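You operate a simulated robot arm through the tools that you are given. There is no shell and no other tool.

You run a simulated robot arm. Do the job below in one go: nothing can be reset, and whatever is moved stays where it is left.

JOB
Put the cake stand together and set the table's bun on it.
Fine: plate on the post, knob screwed on, bun on the plate.

Only the result counts: the job must be done as asked and must still hold three seconds after the hand-in. Knocking over, shifting, dropping, spilling or breaking anything else fails it.

ROBOT AND FRAMES
A 6-joint arm with a three-finger gripper, fixed in place. Base frame: the origin is on the floor under the middle of its stand, x ahead of it, y to its left, z up; the work surface is at about z = 760. Lengths are in mm, angles in rad, forces in N, time in s.
It reaches about 1213 mm from its shoulder. Its first joint turns from -2.897 to 2.897 rad. Payload 4.89 kg.
Tool frame: the origin (TCP) lies between the finger pads and is the grasp point; the fingertips stand 30 mm ahead of it; z points along the fingers, y is the line along which they close. The gripper opens to 164 mm; its body begins 125 mm behind the TCP.
Orientation is told as [roll, pitch, yaw] about the base's x, y, z axes, in that order, counted from this pose: with the fingers straight down and closing along the base's y, the tool's x points along the base's -x, its y along +y and its z along -z.

CONTROLS
- The arm moves only by the tool apply_moves. Its argument "commands" is a list of rows, each an object of numbers (a shift or turn left out is 0, a gripper value left out holds the last): "rx", "ry", "rz": the turn, a rotation vector about the tool's x, y, z in degrees; "tx", "ty", "tz": the shift along the tool's x, y, z in mm; "jaw": the closure, from 0 (fully open) to 1 (shut). In form: [{"rx": .., "ry": .., "rz": .., "tx": .., "ty": .., "tz": .., "jaw": ..}, ...]. A call has 1 to 20 rows; each row is the pose to reach, as a shift and turn from the pose commanded when the call began, along the tool's axes at that moment. A row lasts 0.2 s, in which the tool goes at most 50 mm and 0.15 rad; a call with a longer step from one row to the next is refused whole, and so is a gripper value outside its range. Where a pose cannot be reached the arm comes as near as it can. A force on the tool above 60 N (or 10 N above the force at the start of the call, whichever is more), or a blocked arm, ends the call early, and 0.2 s more pass. The fingers move at their own pace (about 108 mm/s each) and stop on an object; they squeeze with about 43 N. The grip force told is the motor's: it shows also when the fingers shut on nothing. Time passes only in rows, and 0.2 s behind the last, so rows that repeat a pose let the fingers close. It gives the time, the measured TCP pose, the force on the tool (base axes), the opening and the grip force at its end, in the units of the frame above (readings bear some noise), with the torque about the TCP (base axes, N m) and any sound that the robot's microphone picked up.
- Cameras (640 x 400 px; columns grow to the right, rows downward): "scene" is fixed at [56.1, -643.9, 1357.6]; the picture's right is [0.43, -0.90, 0.00], its down [-0.37, -0.18, -0.91] and it looks along [0.82, 0.39, -0.41] (base axes); focal length 328 px, centre (320, 200). "wrist" rides on the gripper at [76, -2, -152] in the tool frame; the picture's right is [0.02, 1.00, 0.00], its down [-0.88, 0.02, -0.47] and it looks along [-0.47, 0.01, 0.88] (tool axes); focal length 247 px, centre (320, 200). There is no depth. A picture from a camera that has moved, and an enlarged one, comes with that camera's place and axes in the base frame and with its lens. The place of the scene camera against the robot may be out by one fixed shift of up to 25 mm in any direction.
- camera(camera): a new picture of that camera. The clock stands still meanwhile.
- slide_trunk(by): moves the trunk up (or, below 0, down) by that many mm; the arm rides with it, the base frame stays. It gives what a move gives, with no picture.
- close_up(camera, box): a new picture of the part [left, top, right, bottom] of that camera's present view, enlarged. The clock stands still meanwhile.
- hand_in(): hands the job in; it is judged then, once.

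Nothing tells you positions but the pictures and the camera data. Unless the task says otherwise, let go and move clear before handing in.

The tools are called after "Request:" by a JSON object that holds its "method" and its "body". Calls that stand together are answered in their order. apply_moves: Moves the arm, as the interface text tells. Its arguments: {"type":"object","properties":{"commands":{"type":"array","items":{"type":"object","properties":{"rx":{"type":"number"},"ry":{"type":"number"},"rz":{"type":"number"},"tx":{"type":"number"},"ty":{"type":"number"},"tz":{"type":"number"},"jaw":{"type":"number"}}}}},"required":["commands"]} The other tools are called the same way: slide_trunk (by) moves the trunk up or down; camera (camera) takes a picture; close_up (camera, box) takes an enlarged picture of a part of a camera's view; hand_in () hands the job in.

At the start:

```text
t: 0.0
ee_pos: [649.1, -162.0, 1114.4]
ee_rot: [0.0, -0.001, 0.0]
wrist_force: [-0.5, 0.4, 0.4]
torque: [0.04, 0.01, 0.02]
grip_width: 164.0
grip_force: 0.2
trunk travel left (down, up): [-150.0, 240.0]
```

scene: 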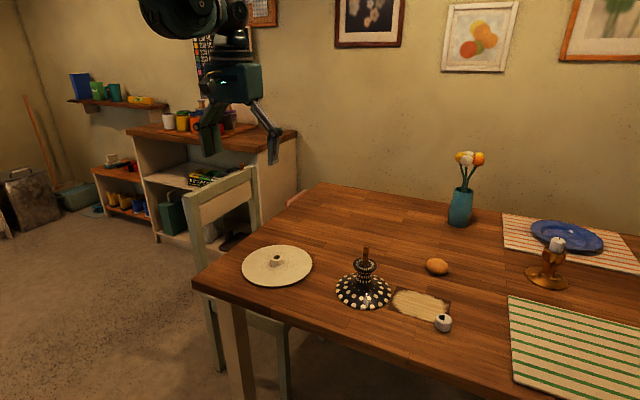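
wrist: 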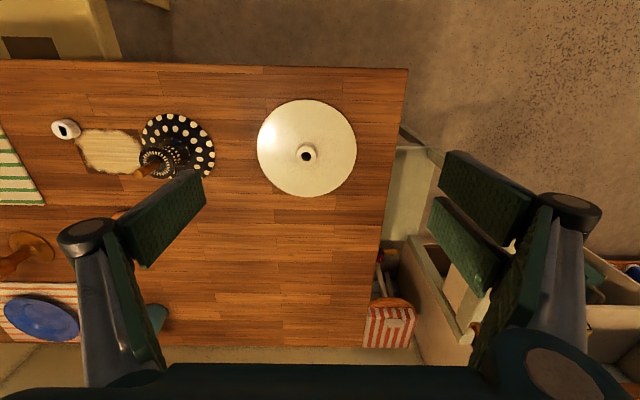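

I see a table with a cream plate (with a hub and hole), a black dotted post, a bun, a small white knob and a paper note. I'll take enlarged pictures first to locate things precisely.

Request:
{"method": "close_up", "body": {"camera": "scene", "box": [220, 220, 480, 350]}}

Request:
{"method": "close_up", "body": {"camera": "wrist", "box": [30, 80, 380, 260]}}

Request:
{"method": "close_up", "body": {"camera": "scene", "box": [320, 230, 470, 340]}}

```text
2.46 times, centred on (350, 285) of scene
camera zoom: at [56.1, -643.9, 1357.6], right [0.43, -0.9, 0.0], down [-0.37, -0.18, -0.91], along [0.82, 0.39, -0.41], focal length 809 px, centre (246, -9)
```

zoom: 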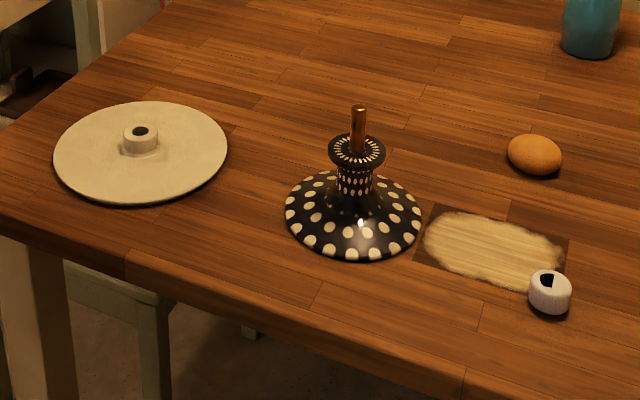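

```text
1.83 times, centred on (205, 170) of wrist
camera zoom: at [571.5, -164.8, 1267.5], right [-0.02, 1.0, 0.0], down [0.88, 0.02, 0.47], along [0.47, 0.01, -0.88], focal length 452 px, centre (530, 255)
```

zoom: 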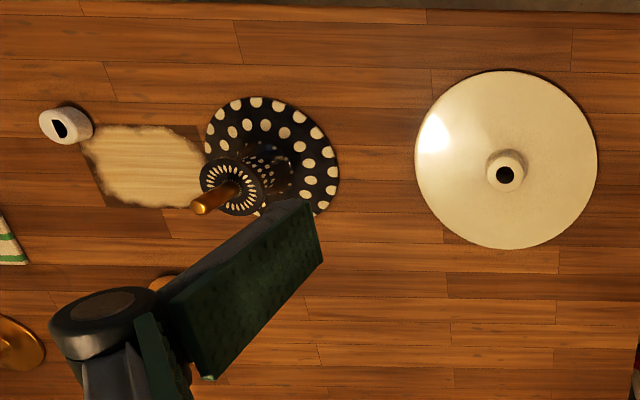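

```text
3.64 times, centred on (395, 285) of scene
camera zoom: at [56.1, -643.9, 1357.6], right [0.43, -0.9, 0.0], down [-0.37, -0.18, -0.91], along [0.82, 0.39, -0.41], focal length 1194 px, centre (47, -109)
```

zoom: 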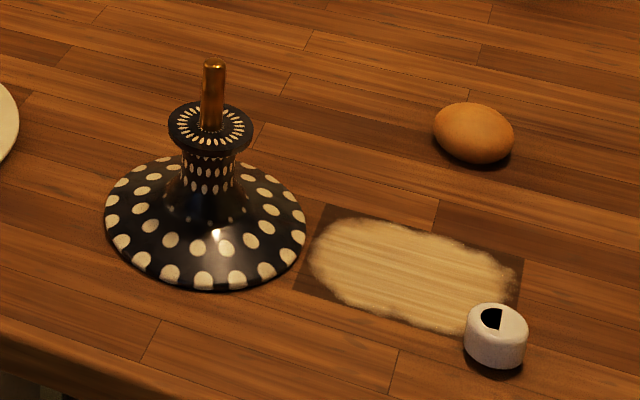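

Request:
{"method": "apply_moves", "body": {"commands": [{"tx": 1.4, "ty": -42, "tz": 8}, {"tx": 2.8, "ty": -84, "tz": 16}, {"tx": 4.2, "ty": -126, "tz": 24}, {"tx": 5.6, "ty": -168, "tz": 32}, {"tx": 7, "ty": -210, "tz": 40}, {"tx": 8.4, "ty": -252, "tz": 47}, {"tx": 10, "ty": -294, "tz": 54}, {"tx": 10, "ty": -294, "tz": 54}]}}

Request:
{"method": "camera", "body": {"camera": "wrist"}}

Request:
{"method": "camera", "body": {"camera": "scene"}}

```text
t: 1.8
ee_pos: [640.2, -452.8, 1059.8]
ee_rot: [0.001, 0.001, -0.001]
wrist_force: [0.1, -0.8, 0.5]
torque: [0.06, 0.02, 0.01]
grip_width: 163.7
grip_force: 0.0
trunk travel left (down, up): [-150.0, 240.0]
```

```text
taken
camera wrist: at [563.3, -457.6, 1212.3], right [-0.02, 1.0, 0.0], down [0.88, 0.02, 0.47], along [0.47, 0.01, -0.88], focal length 247 px, centre (320, 200)
```

wrist: 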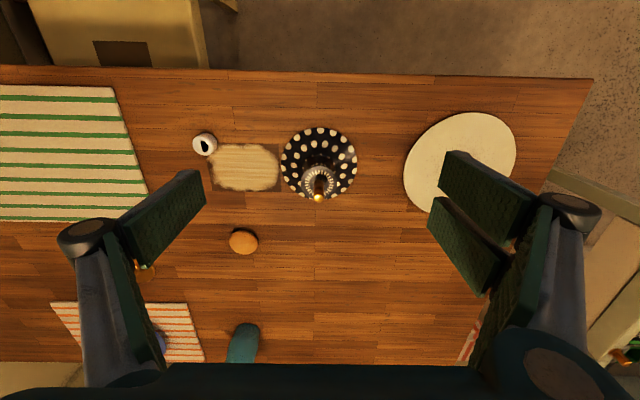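

```text
taken
```

scene: 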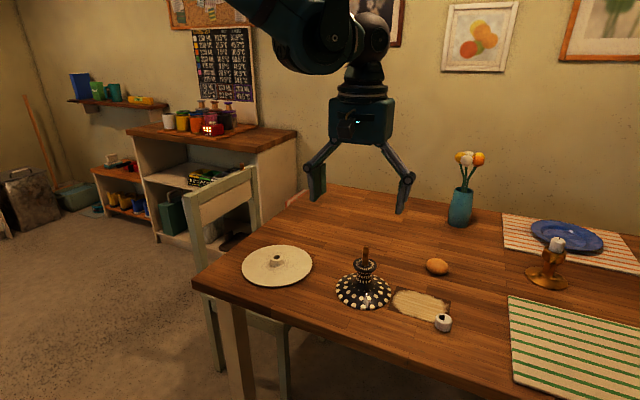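

Request:
{"method": "close_up", "body": {"camera": "wrist", "box": [270, 115, 370, 215]}}

Request:
{"method": "close_up", "body": {"camera": "wrist", "box": [180, 115, 280, 215]}}

Request:
{"method": "close_up", "body": {"camera": "wrist", "box": [390, 100, 530, 220]}}

```text
4.00 times, centred on (320, 165) of wrist
camera zoom: at [563.3, -457.6, 1212.3], right [-0.02, 1.0, 0.0], down [0.88, 0.02, 0.47], along [0.47, 0.01, -0.88], focal length 988 px, centre (320, 340)
```

zoom: 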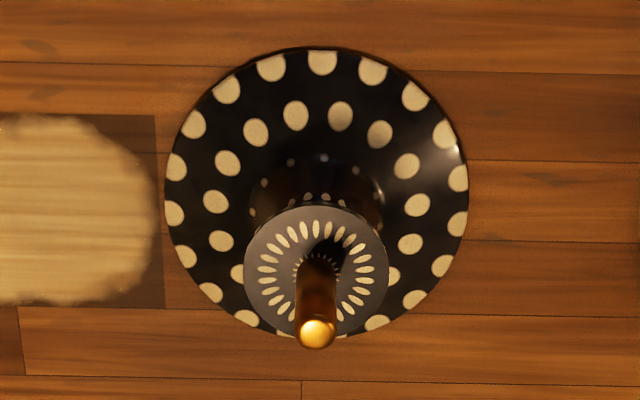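

```text
4.00 times, centred on (230, 165) of wrist
camera zoom: at [563.3, -457.6, 1212.3], right [-0.02, 1.0, 0.0], down [0.88, 0.02, 0.47], along [0.47, 0.01, -0.88], focal length 988 px, centre (680, 340)
```

zoom: 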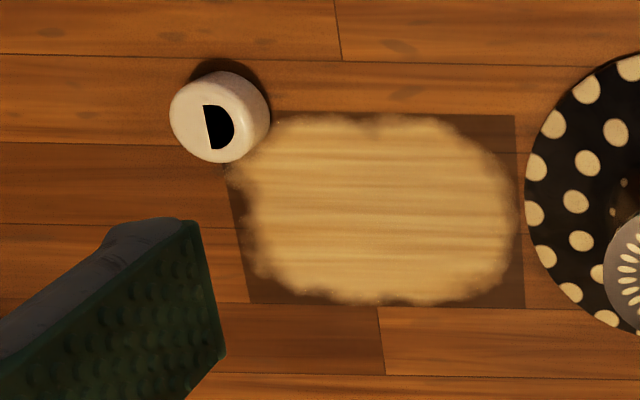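

```text
3.33 times, centred on (460, 160) of wrist
camera zoom: at [563.3, -457.6, 1212.3], right [-0.02, 1.0, 0.0], down [0.88, 0.02, 0.47], along [0.47, 0.01, -0.88], focal length 823 px, centre (-147, 333)
```

zoom: 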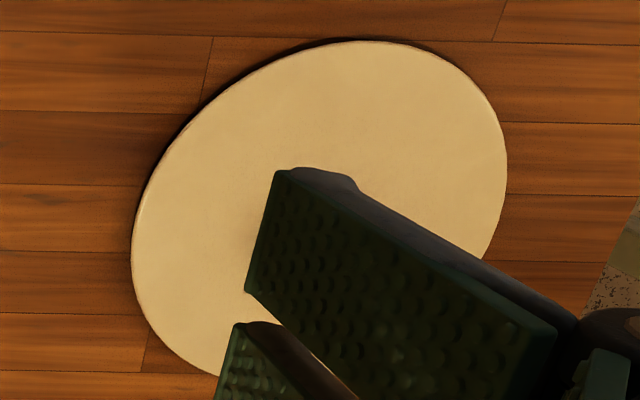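

Request:
{"method": "apply_moves", "body": {"commands": [{"tx": 3, "ty": -40, "tz": 20}, {"tx": 6, "ty": -80, "tz": 40}, {"tx": 9, "ty": -120, "tz": 60}, {"tx": 12, "ty": -160, "tz": 80}, {"tx": 15, "ty": -197, "tz": 100}, {"tx": 15, "ty": -197, "tz": 130}, {"tx": 15, "ty": -197, "tz": 150}, {"tx": 15, "ty": -197, "tz": 150}]}}

Request:
{"method": "camera", "body": {"camera": "wrist"}}

```text
t: 3.6
ee_pos: [625.4, -654.7, 909.7]
ee_rot: [0.001, -0.002, -0.001]
wrist_force: [0.0, -0.5, -0.5]
torque: [0.04, 0.01, 0.0]
grip_width: 164.1
grip_force: 0.1
trunk travel left (down, up): [-150.0, 240.0]
```

```text
taken
camera wrist: at [548.6, -658.0, 1061.2], right [-0.02, 1.0, 0.0], down [0.88, 0.02, 0.47], along [0.47, 0.01, -0.88], focal length 247 px, centre (320, 200)
```

wrist: 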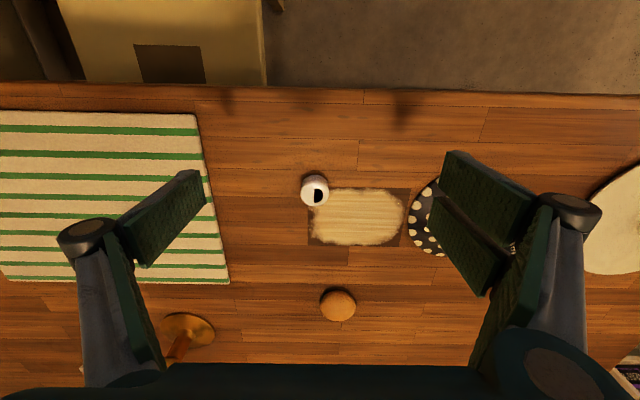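

Request:
{"method": "close_up", "body": {"camera": "wrist", "box": [290, 165, 340, 215]}}

Request:
{"method": "close_up", "body": {"camera": "scene", "box": [425, 305, 461, 341]}}

Request:
{"method": "close_up", "body": {"camera": "scene", "box": [335, 240, 395, 310]}}

Request:
{"method": "close_up", "body": {"camera": "scene", "box": [235, 235, 320, 295]}}

```text
8.00 times, centred on (315, 190) of wrist
camera zoom: at [548.6, -658.0, 1061.2], right [-0.02, 1.0, 0.0], down [0.88, 0.02, 0.47], along [0.47, 0.01, -0.88], focal length 1976 px, centre (360, 280)
```

zoom: 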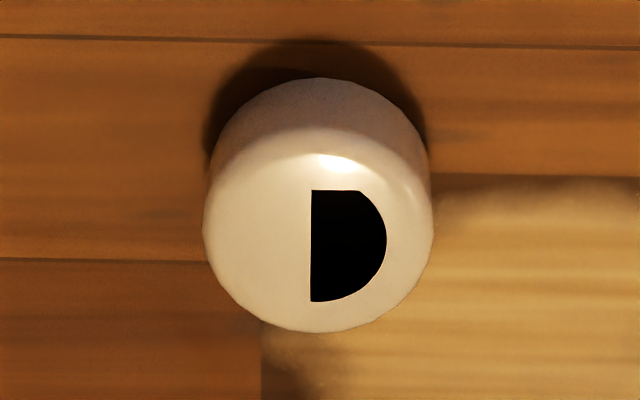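

```text
11.11 times, centred on (443, 323) of scene
camera zoom: at [56.1, -643.9, 1357.6], right [0.43, -0.9, 0.0], down [-0.37, -0.18, -0.91], along [0.82, 0.39, -0.41], focal length 3650 px, centre (-1047, -1167)
```

zoom: 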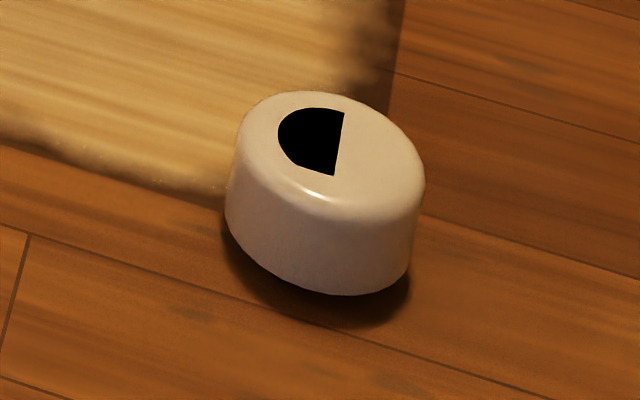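

```text
5.71 times, centred on (365, 275) of scene
camera zoom: at [56.1, -643.9, 1357.6], right [0.43, -0.9, 0.0], down [-0.37, -0.18, -0.91], along [0.82, 0.39, -0.41], focal length 1877 px, centre (63, -229)
```

zoom: 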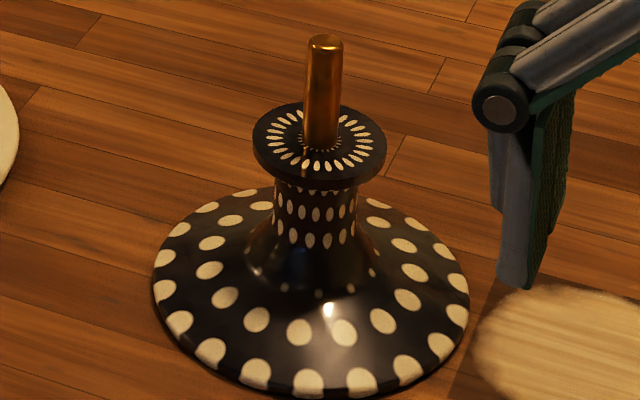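

```text
6.67 times, centred on (278, 265) of scene
camera zoom: at [56.1, -643.9, 1357.6], right [0.43, -0.9, 0.0], down [-0.37, -0.18, -0.91], along [0.82, 0.39, -0.41], focal length 2190 px, centre (603, -233)
```

zoom: 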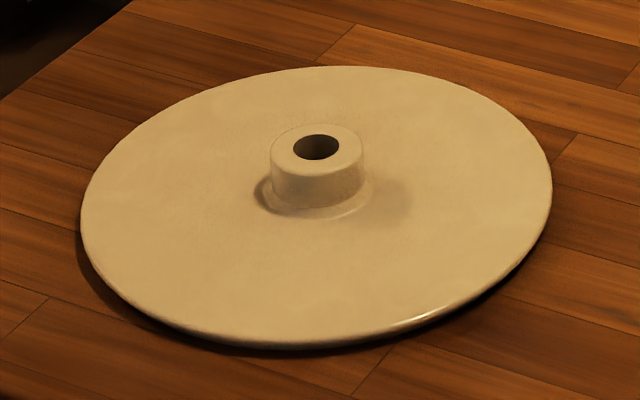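

The D on the knob is a painted mark on its closed top, so its bore faces down. The plate's hub and hole face up. I take the post to be near (727, -457), the plate near (728, -189), the knob near (687, -660) and the bun near (895, -620). Next I hover over the pin for an exact reference picture.

Request:
{"method": "apply_moves", "body": {"commands": [{"tz": -45}, {"tz": -90}, {"tx": -20.6, "ty": 39.2, "tz": -90}, {"tx": -41.2, "ty": 78.4, "tz": -90}, {"tx": -61.8, "ty": 117.6, "tz": -90}, {"tx": -82.4, "ty": 156.8, "tz": -90}, {"tx": -103, "ty": 196, "tz": -90}, {"tx": -103, "ty": 196, "tz": -90}, {"tx": -103, "ty": 196, "tz": -90}]}}

Request:
{"method": "camera", "body": {"camera": "wrist"}}

Request:
{"method": "close_up", "body": {"camera": "wrist", "box": [280, 170, 360, 250]}}

```text
t: 5.6
ee_pos: [729.7, -456.2, 1001.5]
ee_rot: [0.002, 0.001, -0.001]
wrist_force: [0.2, 1.6, 0.0]
torque: [-0.1, 0.03, -0.03]
grip_width: 164.0
grip_force: 0.0
trunk travel left (down, up): [-150.0, 240.0]
```

```text
taken
camera wrist: at [653.6, -458.9, 1153.5], right [-0.02, 1.0, 0.0], down [0.88, 0.02, 0.47], along [0.47, 0.01, -0.88], focal length 247 px, centre (320, 200)
```

wrist: 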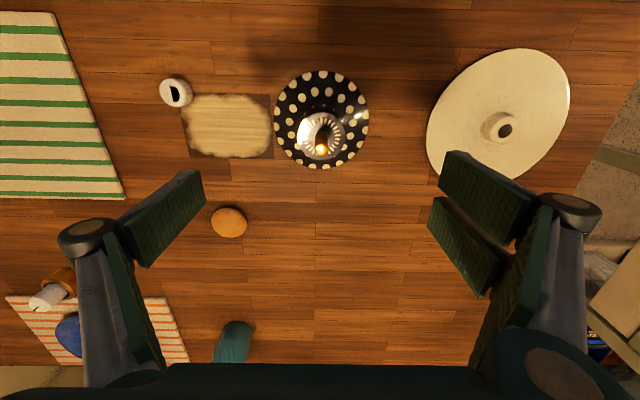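

```text
5.00 times, centred on (320, 210) of wrist
camera zoom: at [653.6, -458.9, 1153.5], right [-0.02, 1.0, 0.0], down [0.88, 0.02, 0.47], along [0.47, 0.01, -0.88], focal length 1235 px, centre (320, 150)
```

zoom: 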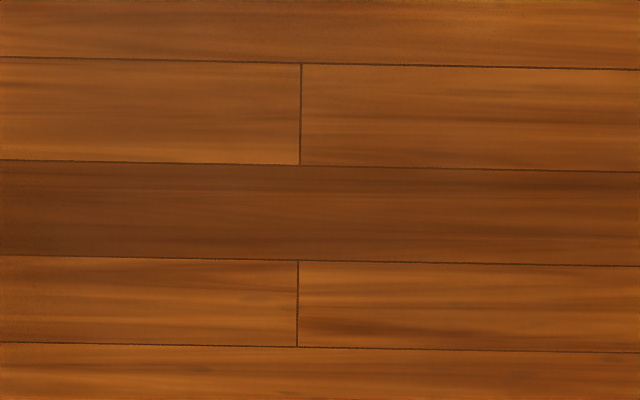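

Request:
{"method": "apply_moves", "body": {"commands": [{"tz": 30, "tx": 3}, {"tz": 60, "tx": 3}, {"tz": 80, "tx": 3}, {"tz": 90, "tx": 3}, {"tz": 90, "tx": 3}, {"tz": 90, "tx": 3}]}}

Request:
{"method": "camera", "body": {"camera": "wrist"}}

Request:
{"method": "camera", "body": {"camera": "scene"}}

```text
t: 7.0
ee_pos: [723.5, -456.4, 911.1]
ee_rot: [-0.001, 0.001, -0.001]
wrist_force: [0.5, -0.7, 0.1]
torque: [0.0, 0.01, 0.03]
grip_width: 164.0
grip_force: 0.1
trunk travel left (down, up): [-150.0, 240.0]
```

```text
taken
camera wrist: at [647.4, -459.8, 1062.6], right [-0.02, 1.0, 0.0], down [0.88, 0.02, 0.47], along [0.47, 0.01, -0.88], focal length 247 px, centre (320, 200)
```

wrist: 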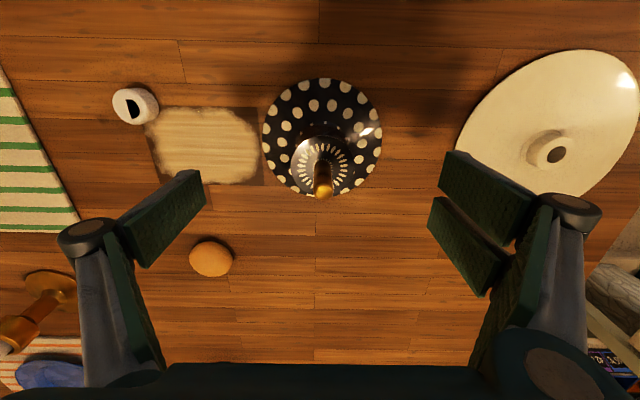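

```text
taken
```

scene: 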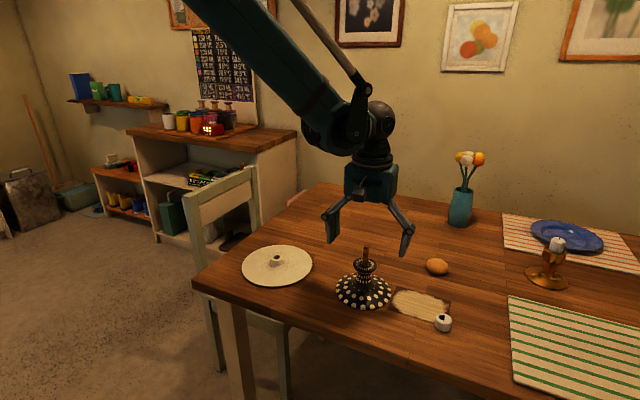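

Request:
{"method": "close_up", "body": {"camera": "wrist", "box": [280, 145, 360, 225]}}

Request:
{"method": "close_up", "body": {"camera": "scene", "box": [310, 180, 430, 310]}}

Request:
{"method": "close_up", "body": {"camera": "wrist", "box": [450, 40, 640, 200]}}

```text
5.00 times, centred on (320, 185) of wrist
camera zoom: at [647.4, -459.8, 1062.6], right [-0.02, 1.0, 0.0], down [0.88, 0.02, 0.47], along [0.47, 0.01, -0.88], focal length 1235 px, centre (320, 275)
```

zoom: 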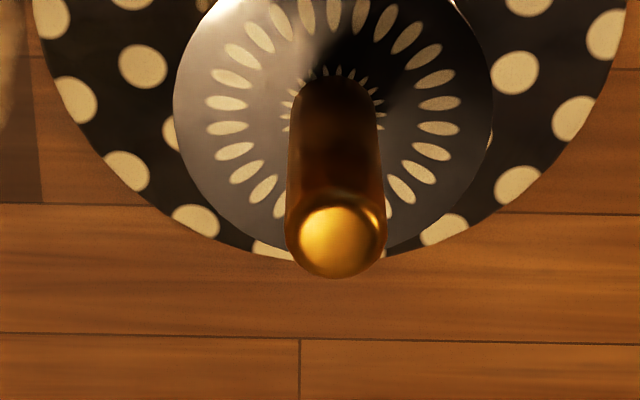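

```text
3.08 times, centred on (370, 245) of scene
camera zoom: at [56.1, -643.9, 1357.6], right [0.43, -0.9, 0.0], down [-0.37, -0.18, -0.91], along [0.82, 0.39, -0.41], focal length 1011 px, centre (166, 62)
```

zoom: 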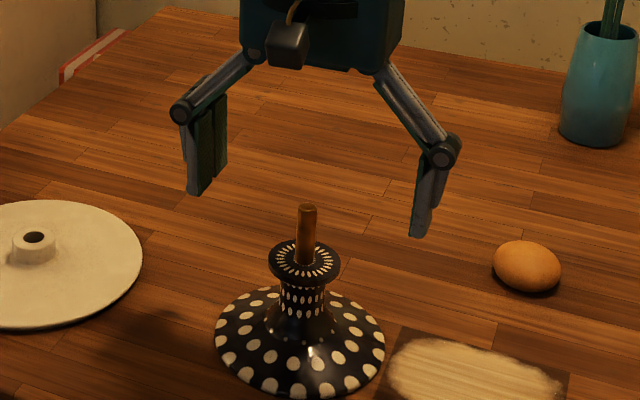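

```text
2.50 times, centred on (545, 120) of wrist
camera zoom: at [647.4, -459.8, 1062.6], right [-0.02, 1.0, 0.0], down [0.88, 0.02, 0.47], along [0.47, 0.01, -0.88], focal length 617 px, centre (-242, 400)
```

zoom: 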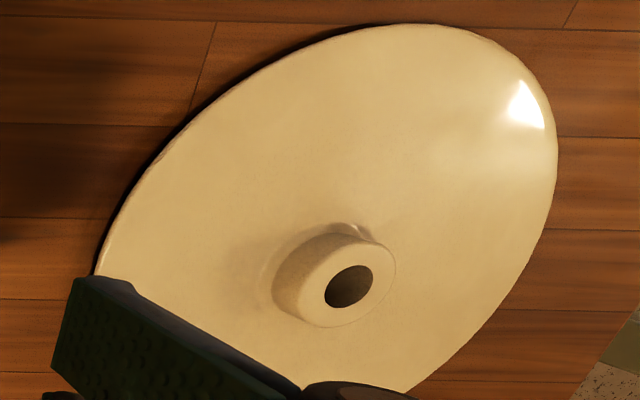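

Request:
{"method": "apply_moves", "body": {"commands": [{"tz": -45}, {"tz": -80}, {"tx": -0.7, "ty": 44, "tz": -80}, {"tx": -1.4, "ty": 88, "tz": -80}, {"tx": -2.1, "ty": 132, "tz": -80}, {"tx": -2.8, "ty": 176, "tz": -80}, {"tx": -3.4, "ty": 220, "tz": -80}, {"tx": -4, "ty": 264, "tz": -80}, {"tx": -4, "ty": 268, "tz": -40}, {"tx": -4, "ty": 268, "tz": 0}, {"tx": -4, "ty": 268, "tz": 30}, {"tx": -4, "ty": 268, "tz": 30}, {"tx": -4, "ty": 268, "tz": 30}]}}

Request:
{"method": "camera", "body": {"camera": "wrist"}}

Request:
{"method": "camera", "body": {"camera": "scene"}}

```text
t: 9.8
ee_pos: [725.6, -189.6, 880.5]
ee_rot: [0.001, 0.0, 0.0]
wrist_force: [0.6, -0.1, 0.3]
torque: [0.03, 0.02, -0.03]
grip_width: 164.1
grip_force: 0.2
trunk travel left (down, up): [-150.0, 240.0]
```

```text
taken
camera wrist: at [649.9, -193.4, 1033.0], right [-0.02, 1.0, 0.0], down [0.88, 0.02, 0.47], along [0.47, 0.01, -0.88], focal length 247 px, centre (320, 200)
```

wrist: 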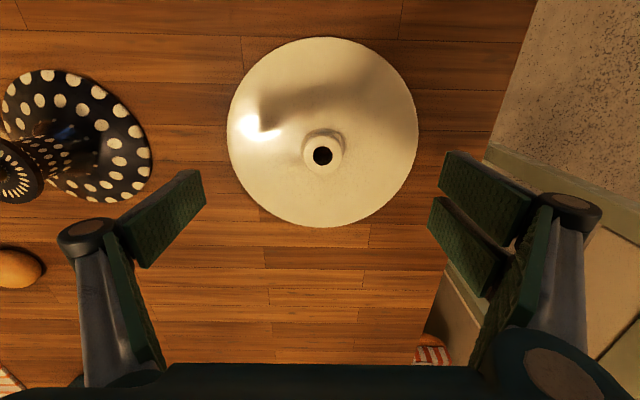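

```text
taken
```

scene: 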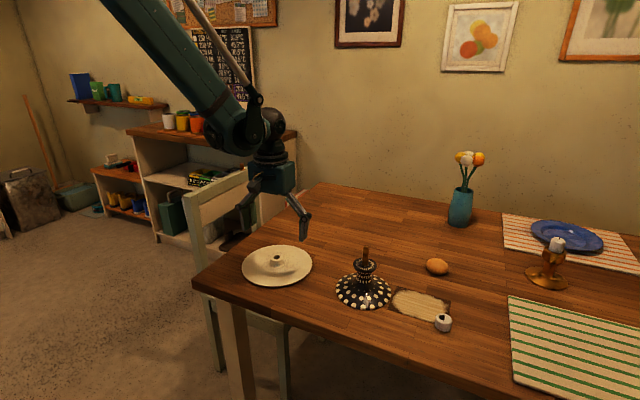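

Request:
{"method": "close_up", "body": {"camera": "wrist", "box": [270, 100, 380, 210]}}

Request:
{"method": "close_up", "body": {"camera": "scene", "box": [230, 170, 330, 290]}}

```text
3.64 times, centred on (325, 155) of wrist
camera zoom: at [649.9, -193.4, 1033.0], right [-0.02, 1.0, 0.0], down [0.88, 0.02, 0.47], along [0.47, 0.01, -0.88], focal length 898 px, centre (302, 364)
```

zoom: 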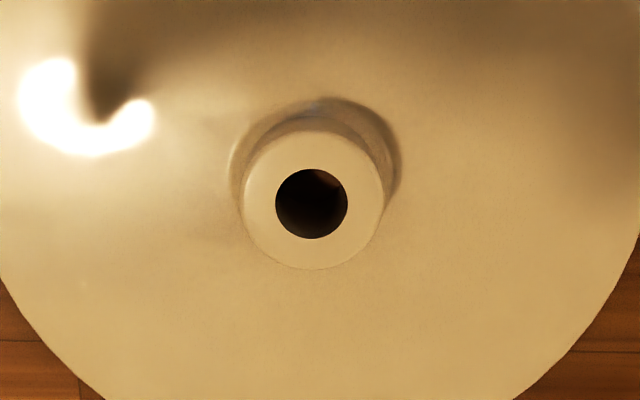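

```text
3.33 times, centred on (280, 230) of scene
camera zoom: at [56.1, -643.9, 1357.6], right [0.43, -0.9, 0.0], down [-0.37, -0.18, -0.91], along [0.82, 0.39, -0.41], focal length 1095 px, centre (453, 100)
```

zoom: 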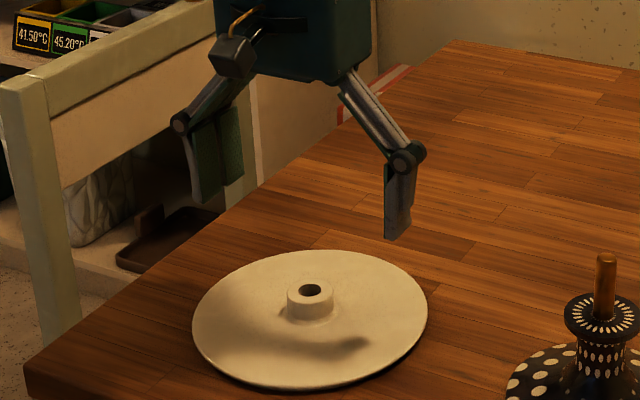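

Request:
{"method": "apply_moves", "body": {"commands": [{"tx": -2.2, "ty": 2.3, "tz": 30, "jaw": 0.3}, {"tx": -2.2, "ty": 2.3, "tz": 50, "jaw": 0.6}, {"tx": -2.2, "ty": 2.3, "tz": 60, "jaw": 0.6}, {"tx": -2.2, "ty": 2.3, "tz": 60, "jaw": 0.6}, {"tx": -2.2, "ty": 2.3, "tz": 60, "jaw": 0.6}]}}

Request:
{"method": "camera", "body": {"camera": "wrist"}}

Request:
{"method": "close_up", "body": {"camera": "scene", "box": [230, 190, 330, 290]}}

```text
t: 11.0
ee_pos: [727.9, -185.4, 819.7]
ee_rot: [0.0, -0.001, 0.0]
wrist_force: [-0.4, -0.3, -0.2]
torque: [0.01, 0.04, -0.02]
grip_width: 65.5
grip_force: 0.1
trunk travel left (down, up): [-150.0, 240.0]
```

```text
taken
camera wrist: at [652.1, -188.8, 973.1], right [-0.02, 1.0, 0.0], down [0.88, 0.02, 0.47], along [0.47, 0.01, -0.88], focal length 247 px, centre (320, 200)
```

wrist: 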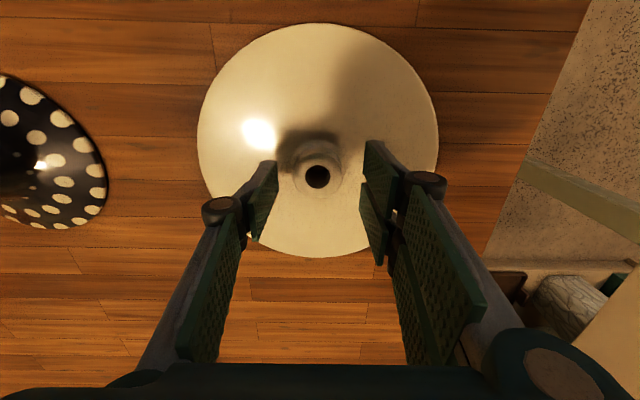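

```text
4.00 times, centred on (280, 240) of scene
camera zoom: at [56.1, -643.9, 1357.6], right [0.43, -0.9, 0.0], down [-0.37, -0.18, -0.91], along [0.82, 0.39, -0.41], focal length 1314 px, centre (480, 40)
```

zoom: 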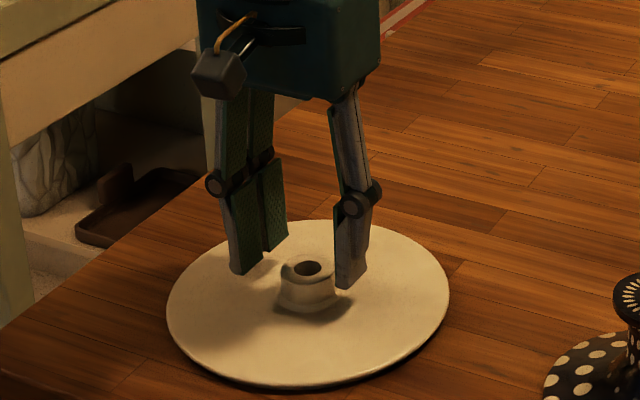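

Request:
{"method": "close_up", "body": {"camera": "wrist", "box": [230, 120, 410, 270]}}

```text
2.67 times, centred on (320, 195) of wrist
camera zoom: at [652.1, -188.8, 973.1], right [-0.02, 1.0, 0.0], down [0.88, 0.02, 0.47], along [0.47, 0.01, -0.88], focal length 659 px, centre (320, 213)
```

zoom: 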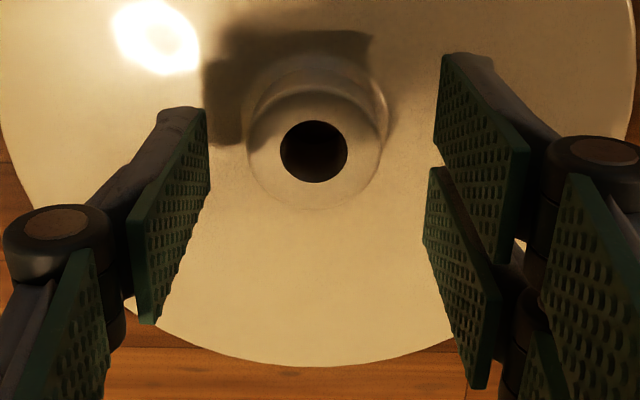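

Request:
{"method": "apply_moves", "body": {"commands": [{"ty": -2, "tx": 0, "tz": 4, "jaw": 0.6}, {"ty": -2, "tz": 8, "jaw": 0.6}, {"ty": -2, "tz": 11, "jaw": 0.6}, {"ty": -2, "tz": 13, "jaw": 0.6}, {"ty": -2, "tz": 13, "jaw": 0.6}, {"ty": -2, "tz": 13, "jaw": 0.6}]}}

Request:
{"method": "close_up", "body": {"camera": "wrist", "box": [230, 120, 410, 270]}}

Request:
{"method": "close_up", "body": {"camera": "scene", "box": [255, 210, 315, 280]}}

```text
t: 12.4
ee_pos: [729.5, -188.9, 808.8]
ee_rot: [-0.001, -0.001, 0.001]
wrist_force: [-0.8, 0.4, -0.6]
torque: [0.0, 0.02, 0.01]
grip_width: 65.4
grip_force: 0.1
trunk travel left (down, up): [-150.0, 240.0]
```

```text
2.67 times, centred on (320, 195) of wrist
camera zoom: at [652.1, -192.0, 960.8], right [-0.02, 1.0, 0.0], down [0.88, 0.02, 0.47], along [0.47, 0.01, -0.88], focal length 659 px, centre (320, 213)
```

zoom: 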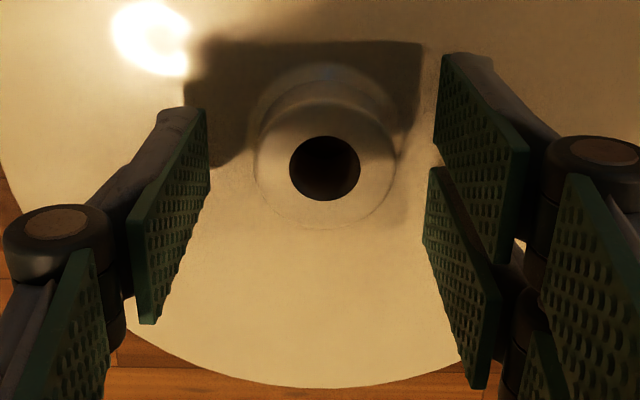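

```text
5.71 times, centred on (285, 245) of scene
camera zoom: at [56.1, -643.9, 1357.6], right [0.43, -0.9, 0.0], down [-0.37, -0.18, -0.91], along [0.82, 0.39, -0.41], focal length 1877 px, centre (520, -57)
```

zoom: 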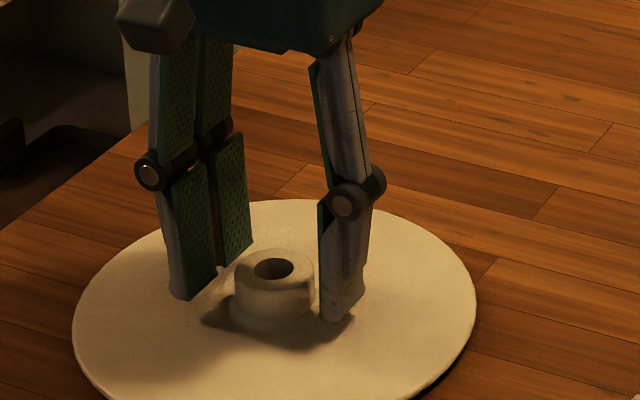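

Request:
{"method": "apply_moves", "body": {"commands": [{"tz": 2, "ty": 0.5, "jaw": 0.6}, {"tz": 2, "ty": 0.5, "jaw": 0.75}, {"tz": 2, "ty": 0.5, "jaw": 1}, {"tz": 2, "ty": 0.5, "jaw": 1}, {"tz": 2, "ty": 0.5, "jaw": 1}, {"tz": 2, "ty": 0.5, "jaw": 1}]}}

Request:
{"method": "close_up", "body": {"camera": "wrist", "box": [230, 120, 410, 270]}}

Request:
{"method": "close_up", "body": {"camera": "scene", "box": [240, 210, 330, 300]}}

```text
t: 13.8
ee_pos: [729.7, -188.8, 807.2]
ee_rot: [0.001, 0.001, 0.0]
wrist_force: [-0.9, 1.3, 0.2]
torque: [0.04, -0.01, -0.02]
grip_width: 39.3
grip_force: 43.4
trunk travel left (down, up): [-150.0, 240.0]
```

```text
2.67 times, centred on (320, 195) of wrist
camera zoom: at [652.2, -191.6, 958.9], right [-0.02, 1.0, 0.0], down [0.88, 0.02, 0.47], along [0.47, 0.01, -0.88], focal length 659 px, centre (320, 213)
```

zoom: 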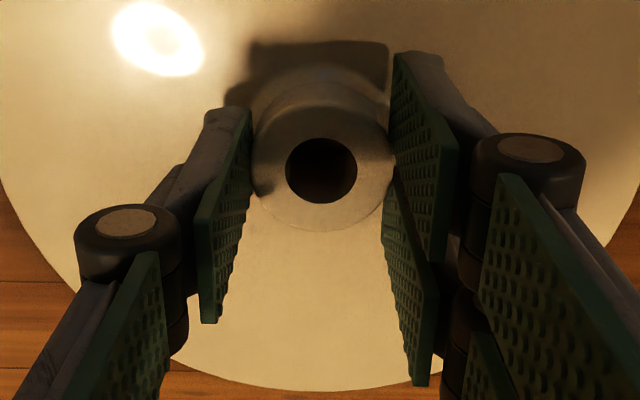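

```text
4.44 times, centred on (285, 255) of scene
camera zoom: at [56.1, -643.9, 1357.6], right [0.43, -0.9, 0.0], down [-0.37, -0.18, -0.91], along [0.82, 0.39, -0.41], focal length 1460 px, centre (476, -44)
```

zoom: 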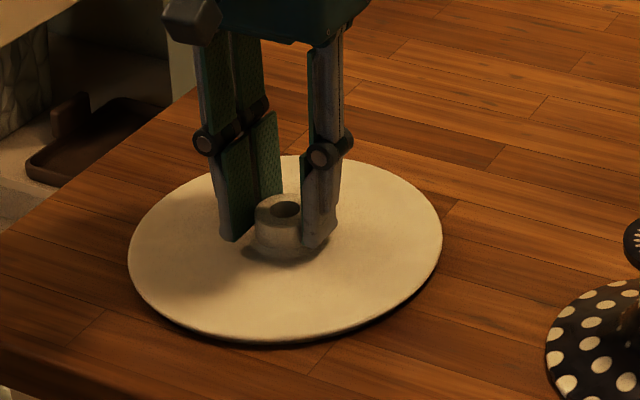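

Request:
{"method": "apply_moves", "body": {"commands": [{"tz": -5, "jaw": 1}, {"tz": -15, "jaw": 1}, {"tz": -30, "jaw": 1}, {"tz": -50, "jaw": 1}, {"tz": -70, "jaw": 1}, {"tz": -90, "jaw": 1}, {"tz": -110, "jaw": 1}, {"tz": -130, "jaw": 1}, {"tz": -150, "jaw": 1}, {"tz": -165, "jaw": 1}, {"tz": -173, "jaw": 1}, {"tz": -173, "jaw": 1}]}}

Request:
{"method": "camera", "body": {"camera": "wrist"}}

Request:
{"method": "camera", "body": {"camera": "scene"}}

```text
t: 16.4
ee_pos: [731.8, -187.0, 979.5]
ee_rot: [0.001, 0.003, 0.002]
wrist_force: [-0.5, 0.5, -4.2]
torque: [-0.02, 0.06, -0.01]
grip_width: 39.3
grip_force: 43.1
trunk travel left (down, up): [-150.0, 240.0]
```

```text
taken
camera wrist: at [654.7, -190.1, 1131.8], right [-0.02, 1.0, 0.0], down [0.88, 0.02, 0.47], along [0.47, 0.01, -0.88], focal length 247 px, centre (320, 200)
```

wrist: 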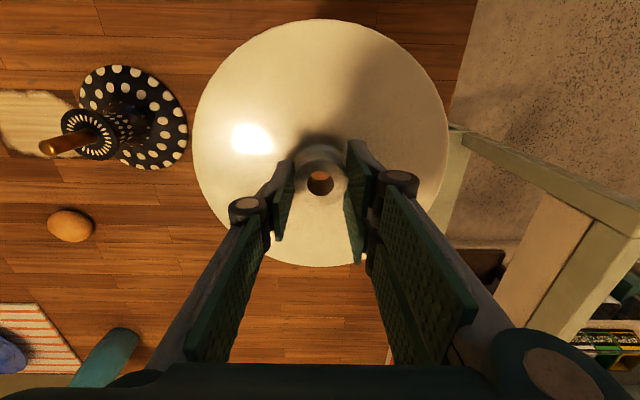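

```text
taken
```

scene: 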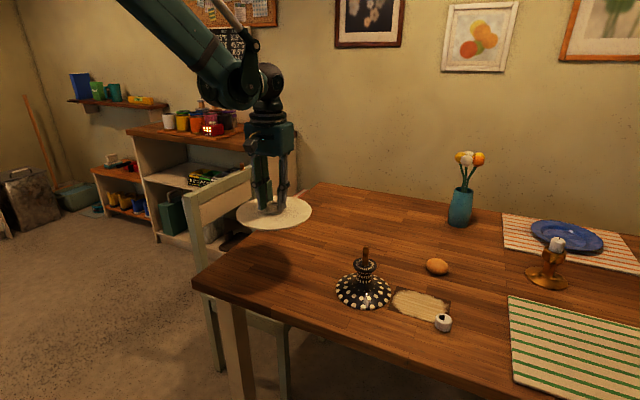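

Request:
{"method": "close_up", "body": {"camera": "wrist", "box": [280, 145, 360, 225]}}

Request:
{"method": "close_up", "body": {"camera": "scene", "box": [230, 150, 320, 240]}}

```text
5.00 times, centred on (320, 185) of wrist
camera zoom: at [654.7, -190.1, 1131.8], right [-0.02, 1.0, 0.0], down [0.88, 0.02, 0.47], along [0.47, 0.01, -0.88], focal length 1235 px, centre (320, 275)
```

zoom: 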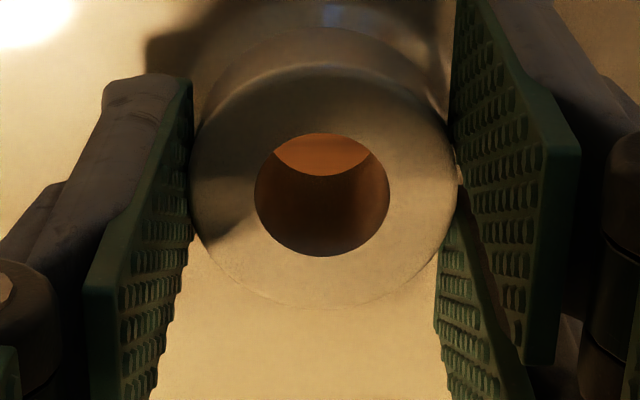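

```text
4.44 times, centred on (275, 195) of scene
camera zoom: at [56.1, -643.9, 1357.6], right [0.43, -0.9, 0.0], down [-0.37, -0.18, -0.91], along [0.82, 0.39, -0.41], focal length 1460 px, centre (520, 222)
```

zoom: 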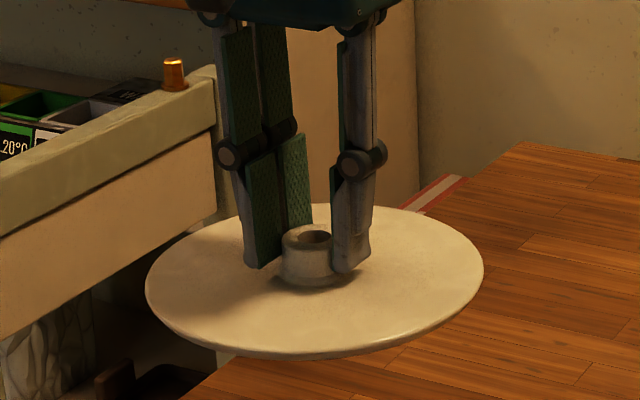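

Request:
{"method": "apply_moves", "body": {"commands": [{"tx": 0.3, "ty": -15, "jaw": 1}, {"tx": 0.8, "ty": -45, "jaw": 1}, {"tx": 1.3, "ty": -85, "jaw": 1}, {"tx": 1.8, "ty": -125, "jaw": 1}, {"tx": 2.3, "ty": -165, "jaw": 1}, {"tx": 2.8, "ty": -205, "jaw": 1}, {"tx": 3.3, "ty": -240, "jaw": 1}, {"tx": 3.7, "ty": -260, "jaw": 1}, {"tx": 3.7, "ty": -267.8, "jaw": 1}, {"tx": 3.7, "ty": -267.8, "jaw": 1}, {"tx": 3.7, "ty": -267.8, "jaw": 1}, {"tx": 3.7, "ty": -267.8, "jaw": 1}]}}

Request:
{"method": "camera", "body": {"camera": "wrist"}}

Request:
{"method": "camera", "body": {"camera": "scene"}}

Request:
{"method": "close_up", "body": {"camera": "wrist", "box": [280, 145, 360, 225]}}

```text
t: 19.0
ee_pos: [724.4, -453.9, 978.8]
ee_rot: [-0.001, 0.0, 0.0]
wrist_force: [0.2, 0.5, -4.1]
torque: [0.02, 0.02, -0.03]
grip_width: 39.4
grip_force: 43.0
trunk travel left (down, up): [-150.0, 240.0]
```

```text
taken
camera wrist: at [648.1, -457.7, 1131.1], right [-0.02, 1.0, 0.0], down [0.88, 0.02, 0.47], along [0.47, 0.01, -0.88], focal length 247 px, centre (320, 200)
```

wrist: 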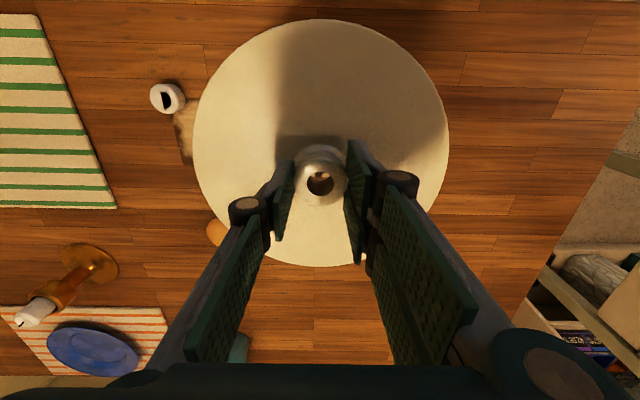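

```text
taken
```

scene: 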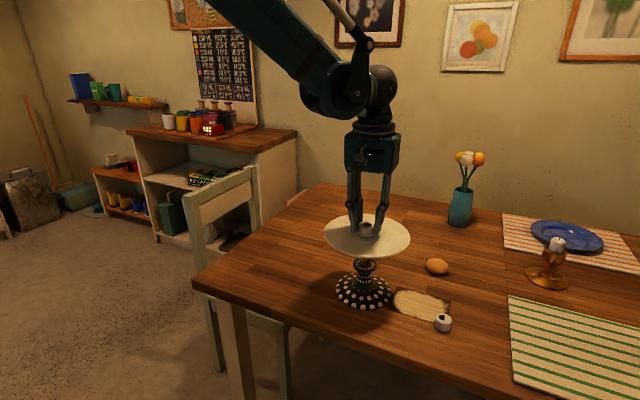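

```text
5.00 times, centred on (320, 185) of wrist
camera zoom: at [648.1, -457.7, 1131.1], right [-0.02, 1.0, 0.0], down [0.88, 0.02, 0.47], along [0.47, 0.01, -0.88], focal length 1235 px, centre (320, 275)
```

zoom: 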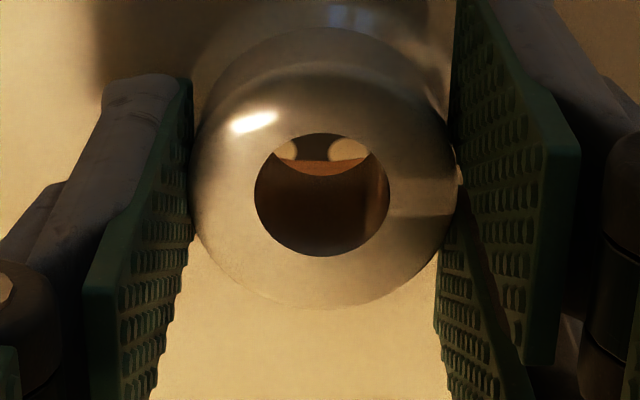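

Request:
{"method": "apply_moves", "body": {"commands": [{"tx": -3.2, "tz": 5, "jaw": 1}, {"tx": -3.2, "tz": 12, "jaw": 1}, {"tx": -3.2, "tz": 18, "jaw": 1}, {"tx": -3.2, "tz": 18, "jaw": 1}, {"tx": -3.2, "tz": 18, "jaw": 1}]}}

Request:
{"method": "close_up", "body": {"camera": "wrist", "box": [280, 145, 360, 225]}}

Request:
{"method": "close_up", "body": {"camera": "scene", "box": [310, 200, 430, 320]}}

```text
t: 20.2
ee_pos: [728.5, -454.6, 960.6]
ee_rot: [0.001, 0.001, 0.001]
wrist_force: [0.6, -0.7, -5.0]
torque: [0.01, 0.0, 0.01]
grip_width: 39.1
grip_force: 43.0
trunk travel left (down, up): [-150.0, 240.0]
```

```text
5.00 times, centred on (320, 185) of wrist
camera zoom: at [652.4, -458.1, 1113.0], right [-0.02, 1.0, 0.0], down [0.88, 0.02, 0.47], along [0.47, 0.01, -0.88], focal length 1235 px, centre (320, 275)
```

zoom: 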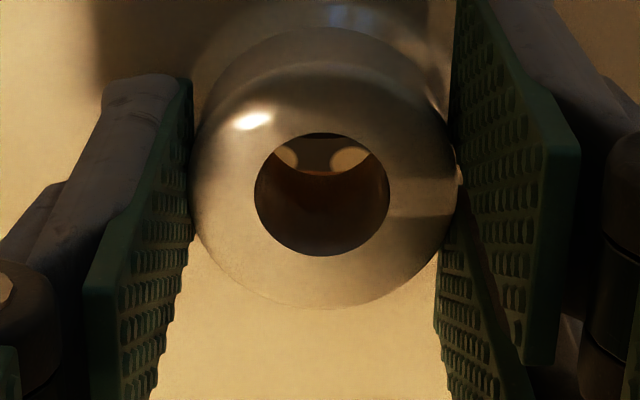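

```text
3.33 times, centred on (370, 260) of scene
camera zoom: at [56.1, -643.9, 1357.6], right [0.43, -0.9, 0.0], down [-0.37, -0.18, -0.91], along [0.82, 0.39, -0.41], focal length 1095 px, centre (153, 0)
```

zoom: 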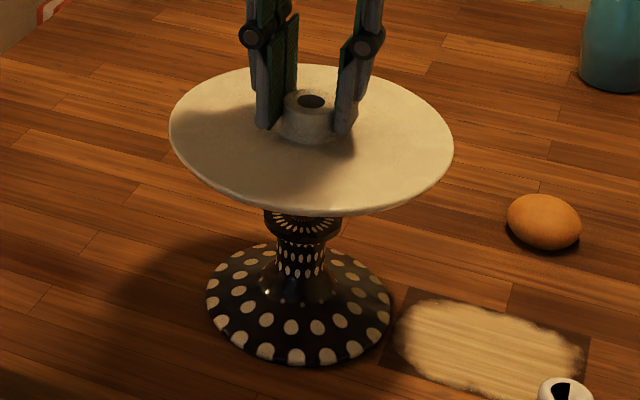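

Request:
{"method": "apply_moves", "body": {"commands": [{"tx": 0.5, "tz": 2, "jaw": 1}, {"tx": 0.5, "tz": 4, "jaw": 1}, {"tx": 0.5, "tz": 6, "jaw": 1}, {"tx": 0.5, "tz": 8, "jaw": 1}, {"tx": 0.5, "tz": 10, "jaw": 1}, {"tx": 0.5, "tz": 10, "jaw": 1}]}}

Request:
{"method": "close_up", "body": {"camera": "wrist", "box": [280, 145, 360, 225]}}

```text
t: 21.6
ee_pos: [728.4, -456.4, 951.4]
ee_rot: [0.001, 0.0, 0.0]
wrist_force: [-0.1, 0.5, -4.5]
torque: [0.03, 0.0, -0.03]
grip_width: 39.3
grip_force: 42.9
trunk travel left (down, up): [-150.0, 240.0]
```

```text
5.00 times, centred on (320, 185) of wrist
camera zoom: at [652.0, -459.8, 1103.2], right [-0.02, 1.0, 0.0], down [0.88, 0.02, 0.47], along [0.47, 0.01, -0.88], focal length 1235 px, centre (320, 275)
```

zoom: 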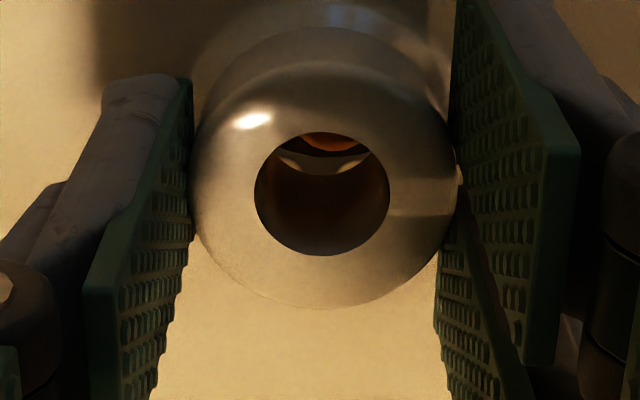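

Request:
{"method": "apply_moves", "body": {"commands": [{"ty": 1, "tz": 0, "jaw": 1}, {"ty": 2, "tz": 0, "jaw": 1}, {"ty": 2, "tz": 0, "jaw": 1}, {"ty": 2, "tz": 2, "jaw": 1}, {"ty": 2, "tz": 2, "jaw": 1}]}}

Request:
{"method": "close_up", "body": {"camera": "wrist", "box": [280, 145, 360, 225]}}

```text
t: 22.8
ee_pos: [727.5, -453.7, 949.6]
ee_rot: [-0.001, 0.002, 0.0]
wrist_force: [0.7, -0.9, -4.1]
torque: [0.01, 0.0, -0.01]
grip_width: 39.6
grip_force: 43.8
trunk travel left (down, up): [-150.0, 240.0]
```

```text
5.00 times, centred on (320, 185) of wrist
camera zoom: at [651.2, -457.3, 1101.9], right [-0.02, 1.0, 0.0], down [0.88, 0.02, 0.47], along [0.47, 0.01, -0.88], focal length 1235 px, centre (320, 275)
```

zoom: 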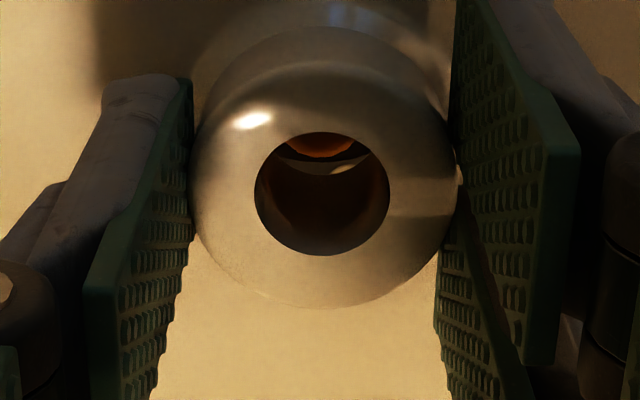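

Request:
{"method": "apply_moves", "body": {"commands": [{"tz": 2, "jaw": 1}, {"tz": 4, "jaw": 1}, {"tz": 6, "jaw": 1}, {"tz": 6, "jaw": 1}]}}

Request:
{"method": "close_up", "body": {"camera": "wrist", "box": [280, 145, 360, 225]}}

```text
t: 23.8
ee_pos: [729.4, -453.8, 944.1]
ee_rot: [0.001, 0.001, -0.002]
wrist_force: [-0.4, 0.0, -4.4]
torque: [0.03, 0.0, 0.01]
grip_width: 39.3
grip_force: 42.6
trunk travel left (down, up): [-150.0, 240.0]
```

```text
5.00 times, centred on (320, 185) of wrist
camera zoom: at [652.6, -457.3, 1095.6], right [-0.02, 1.0, 0.0], down [0.88, 0.02, 0.47], along [0.47, 0.01, -0.88], focal length 1235 px, centre (320, 275)
```

zoom: 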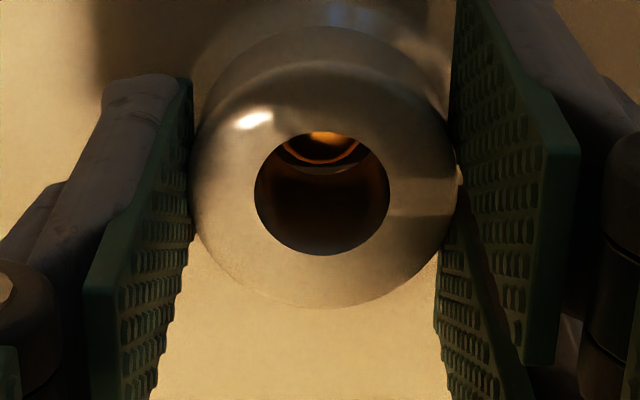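

Request:
{"method": "apply_moves", "body": {"commands": [{"tz": 2, "jaw": 1}, {"tz": 4, "jaw": 1}, {"tz": 6, "jaw": 1}, {"tz": 6, "jaw": 1}]}}

Request:
{"method": "close_up", "body": {"camera": "wrist", "box": [280, 145, 360, 225]}}

```text
t: 24.8
ee_pos: [729.2, -453.0, 938.4]
ee_rot: [0.0, 0.0, 0.0]
wrist_force: [-0.7, 0.4, -4.7]
torque: [0.04, 0.0, 0.01]
grip_width: 39.3
grip_force: 42.8
trunk travel left (down, up): [-150.0, 240.0]
```

```text
5.00 times, centred on (320, 185) of wrist
camera zoom: at [652.2, -457.2, 1089.6], right [-0.02, 1.0, 0.0], down [0.88, 0.02, 0.47], along [0.47, 0.01, -0.88], focal length 1235 px, centre (320, 275)
```

zoom: 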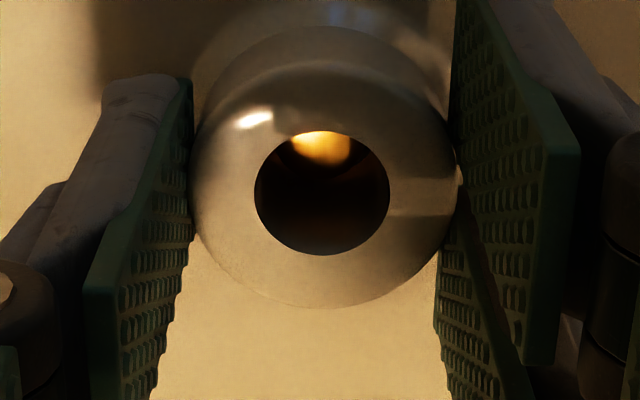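

Request:
{"method": "apply_moves", "body": {"commands": [{"tz": 2, "jaw": 1}, {"tz": 4, "jaw": 1}, {"tz": 6, "jaw": 1}, {"tz": 8, "jaw": 1}, {"tz": 8, "jaw": 1}]}}

Request:
{"method": "close_up", "body": {"camera": "wrist", "box": [280, 145, 360, 225]}}

Request:
{"method": "close_up", "body": {"camera": "scene", "box": [310, 200, 430, 320]}}

```text
t: 26.0
ee_pos: [729.3, -453.8, 928.9]
ee_rot: [0.0, -0.001, 0.001]
wrist_force: [0.7, -0.2, -4.3]
torque: [-0.03, 0.01, 0.04]
grip_width: 39.3
grip_force: 43.3
trunk travel left (down, up): [-150.0, 240.0]
```

```text
5.00 times, centred on (320, 185) of wrist
camera zoom: at [652.1, -456.9, 1081.9], right [-0.02, 1.0, 0.0], down [0.88, 0.02, 0.47], along [0.47, 0.01, -0.88], focal length 1235 px, centre (320, 275)
```

zoom: 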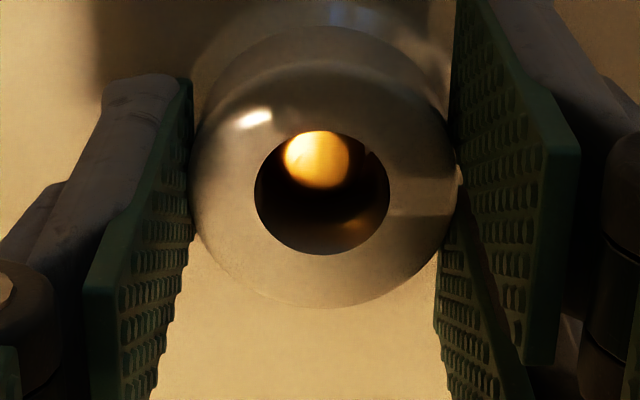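

```text
3.33 times, centred on (370, 260) of scene
camera zoom: at [56.1, -643.9, 1357.6], right [0.43, -0.9, 0.0], down [-0.37, -0.18, -0.91], along [0.82, 0.39, -0.41], focal length 1095 px, centre (153, 0)
```

zoom: 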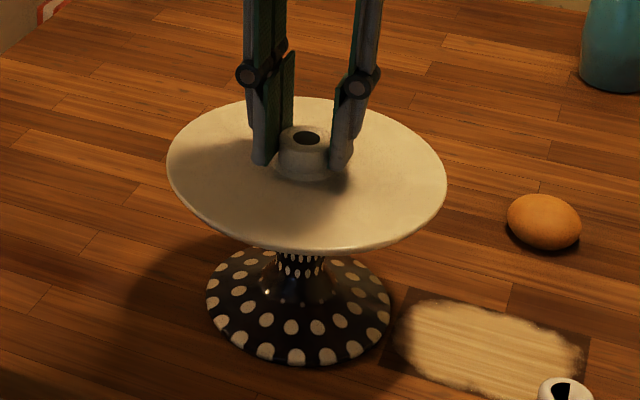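

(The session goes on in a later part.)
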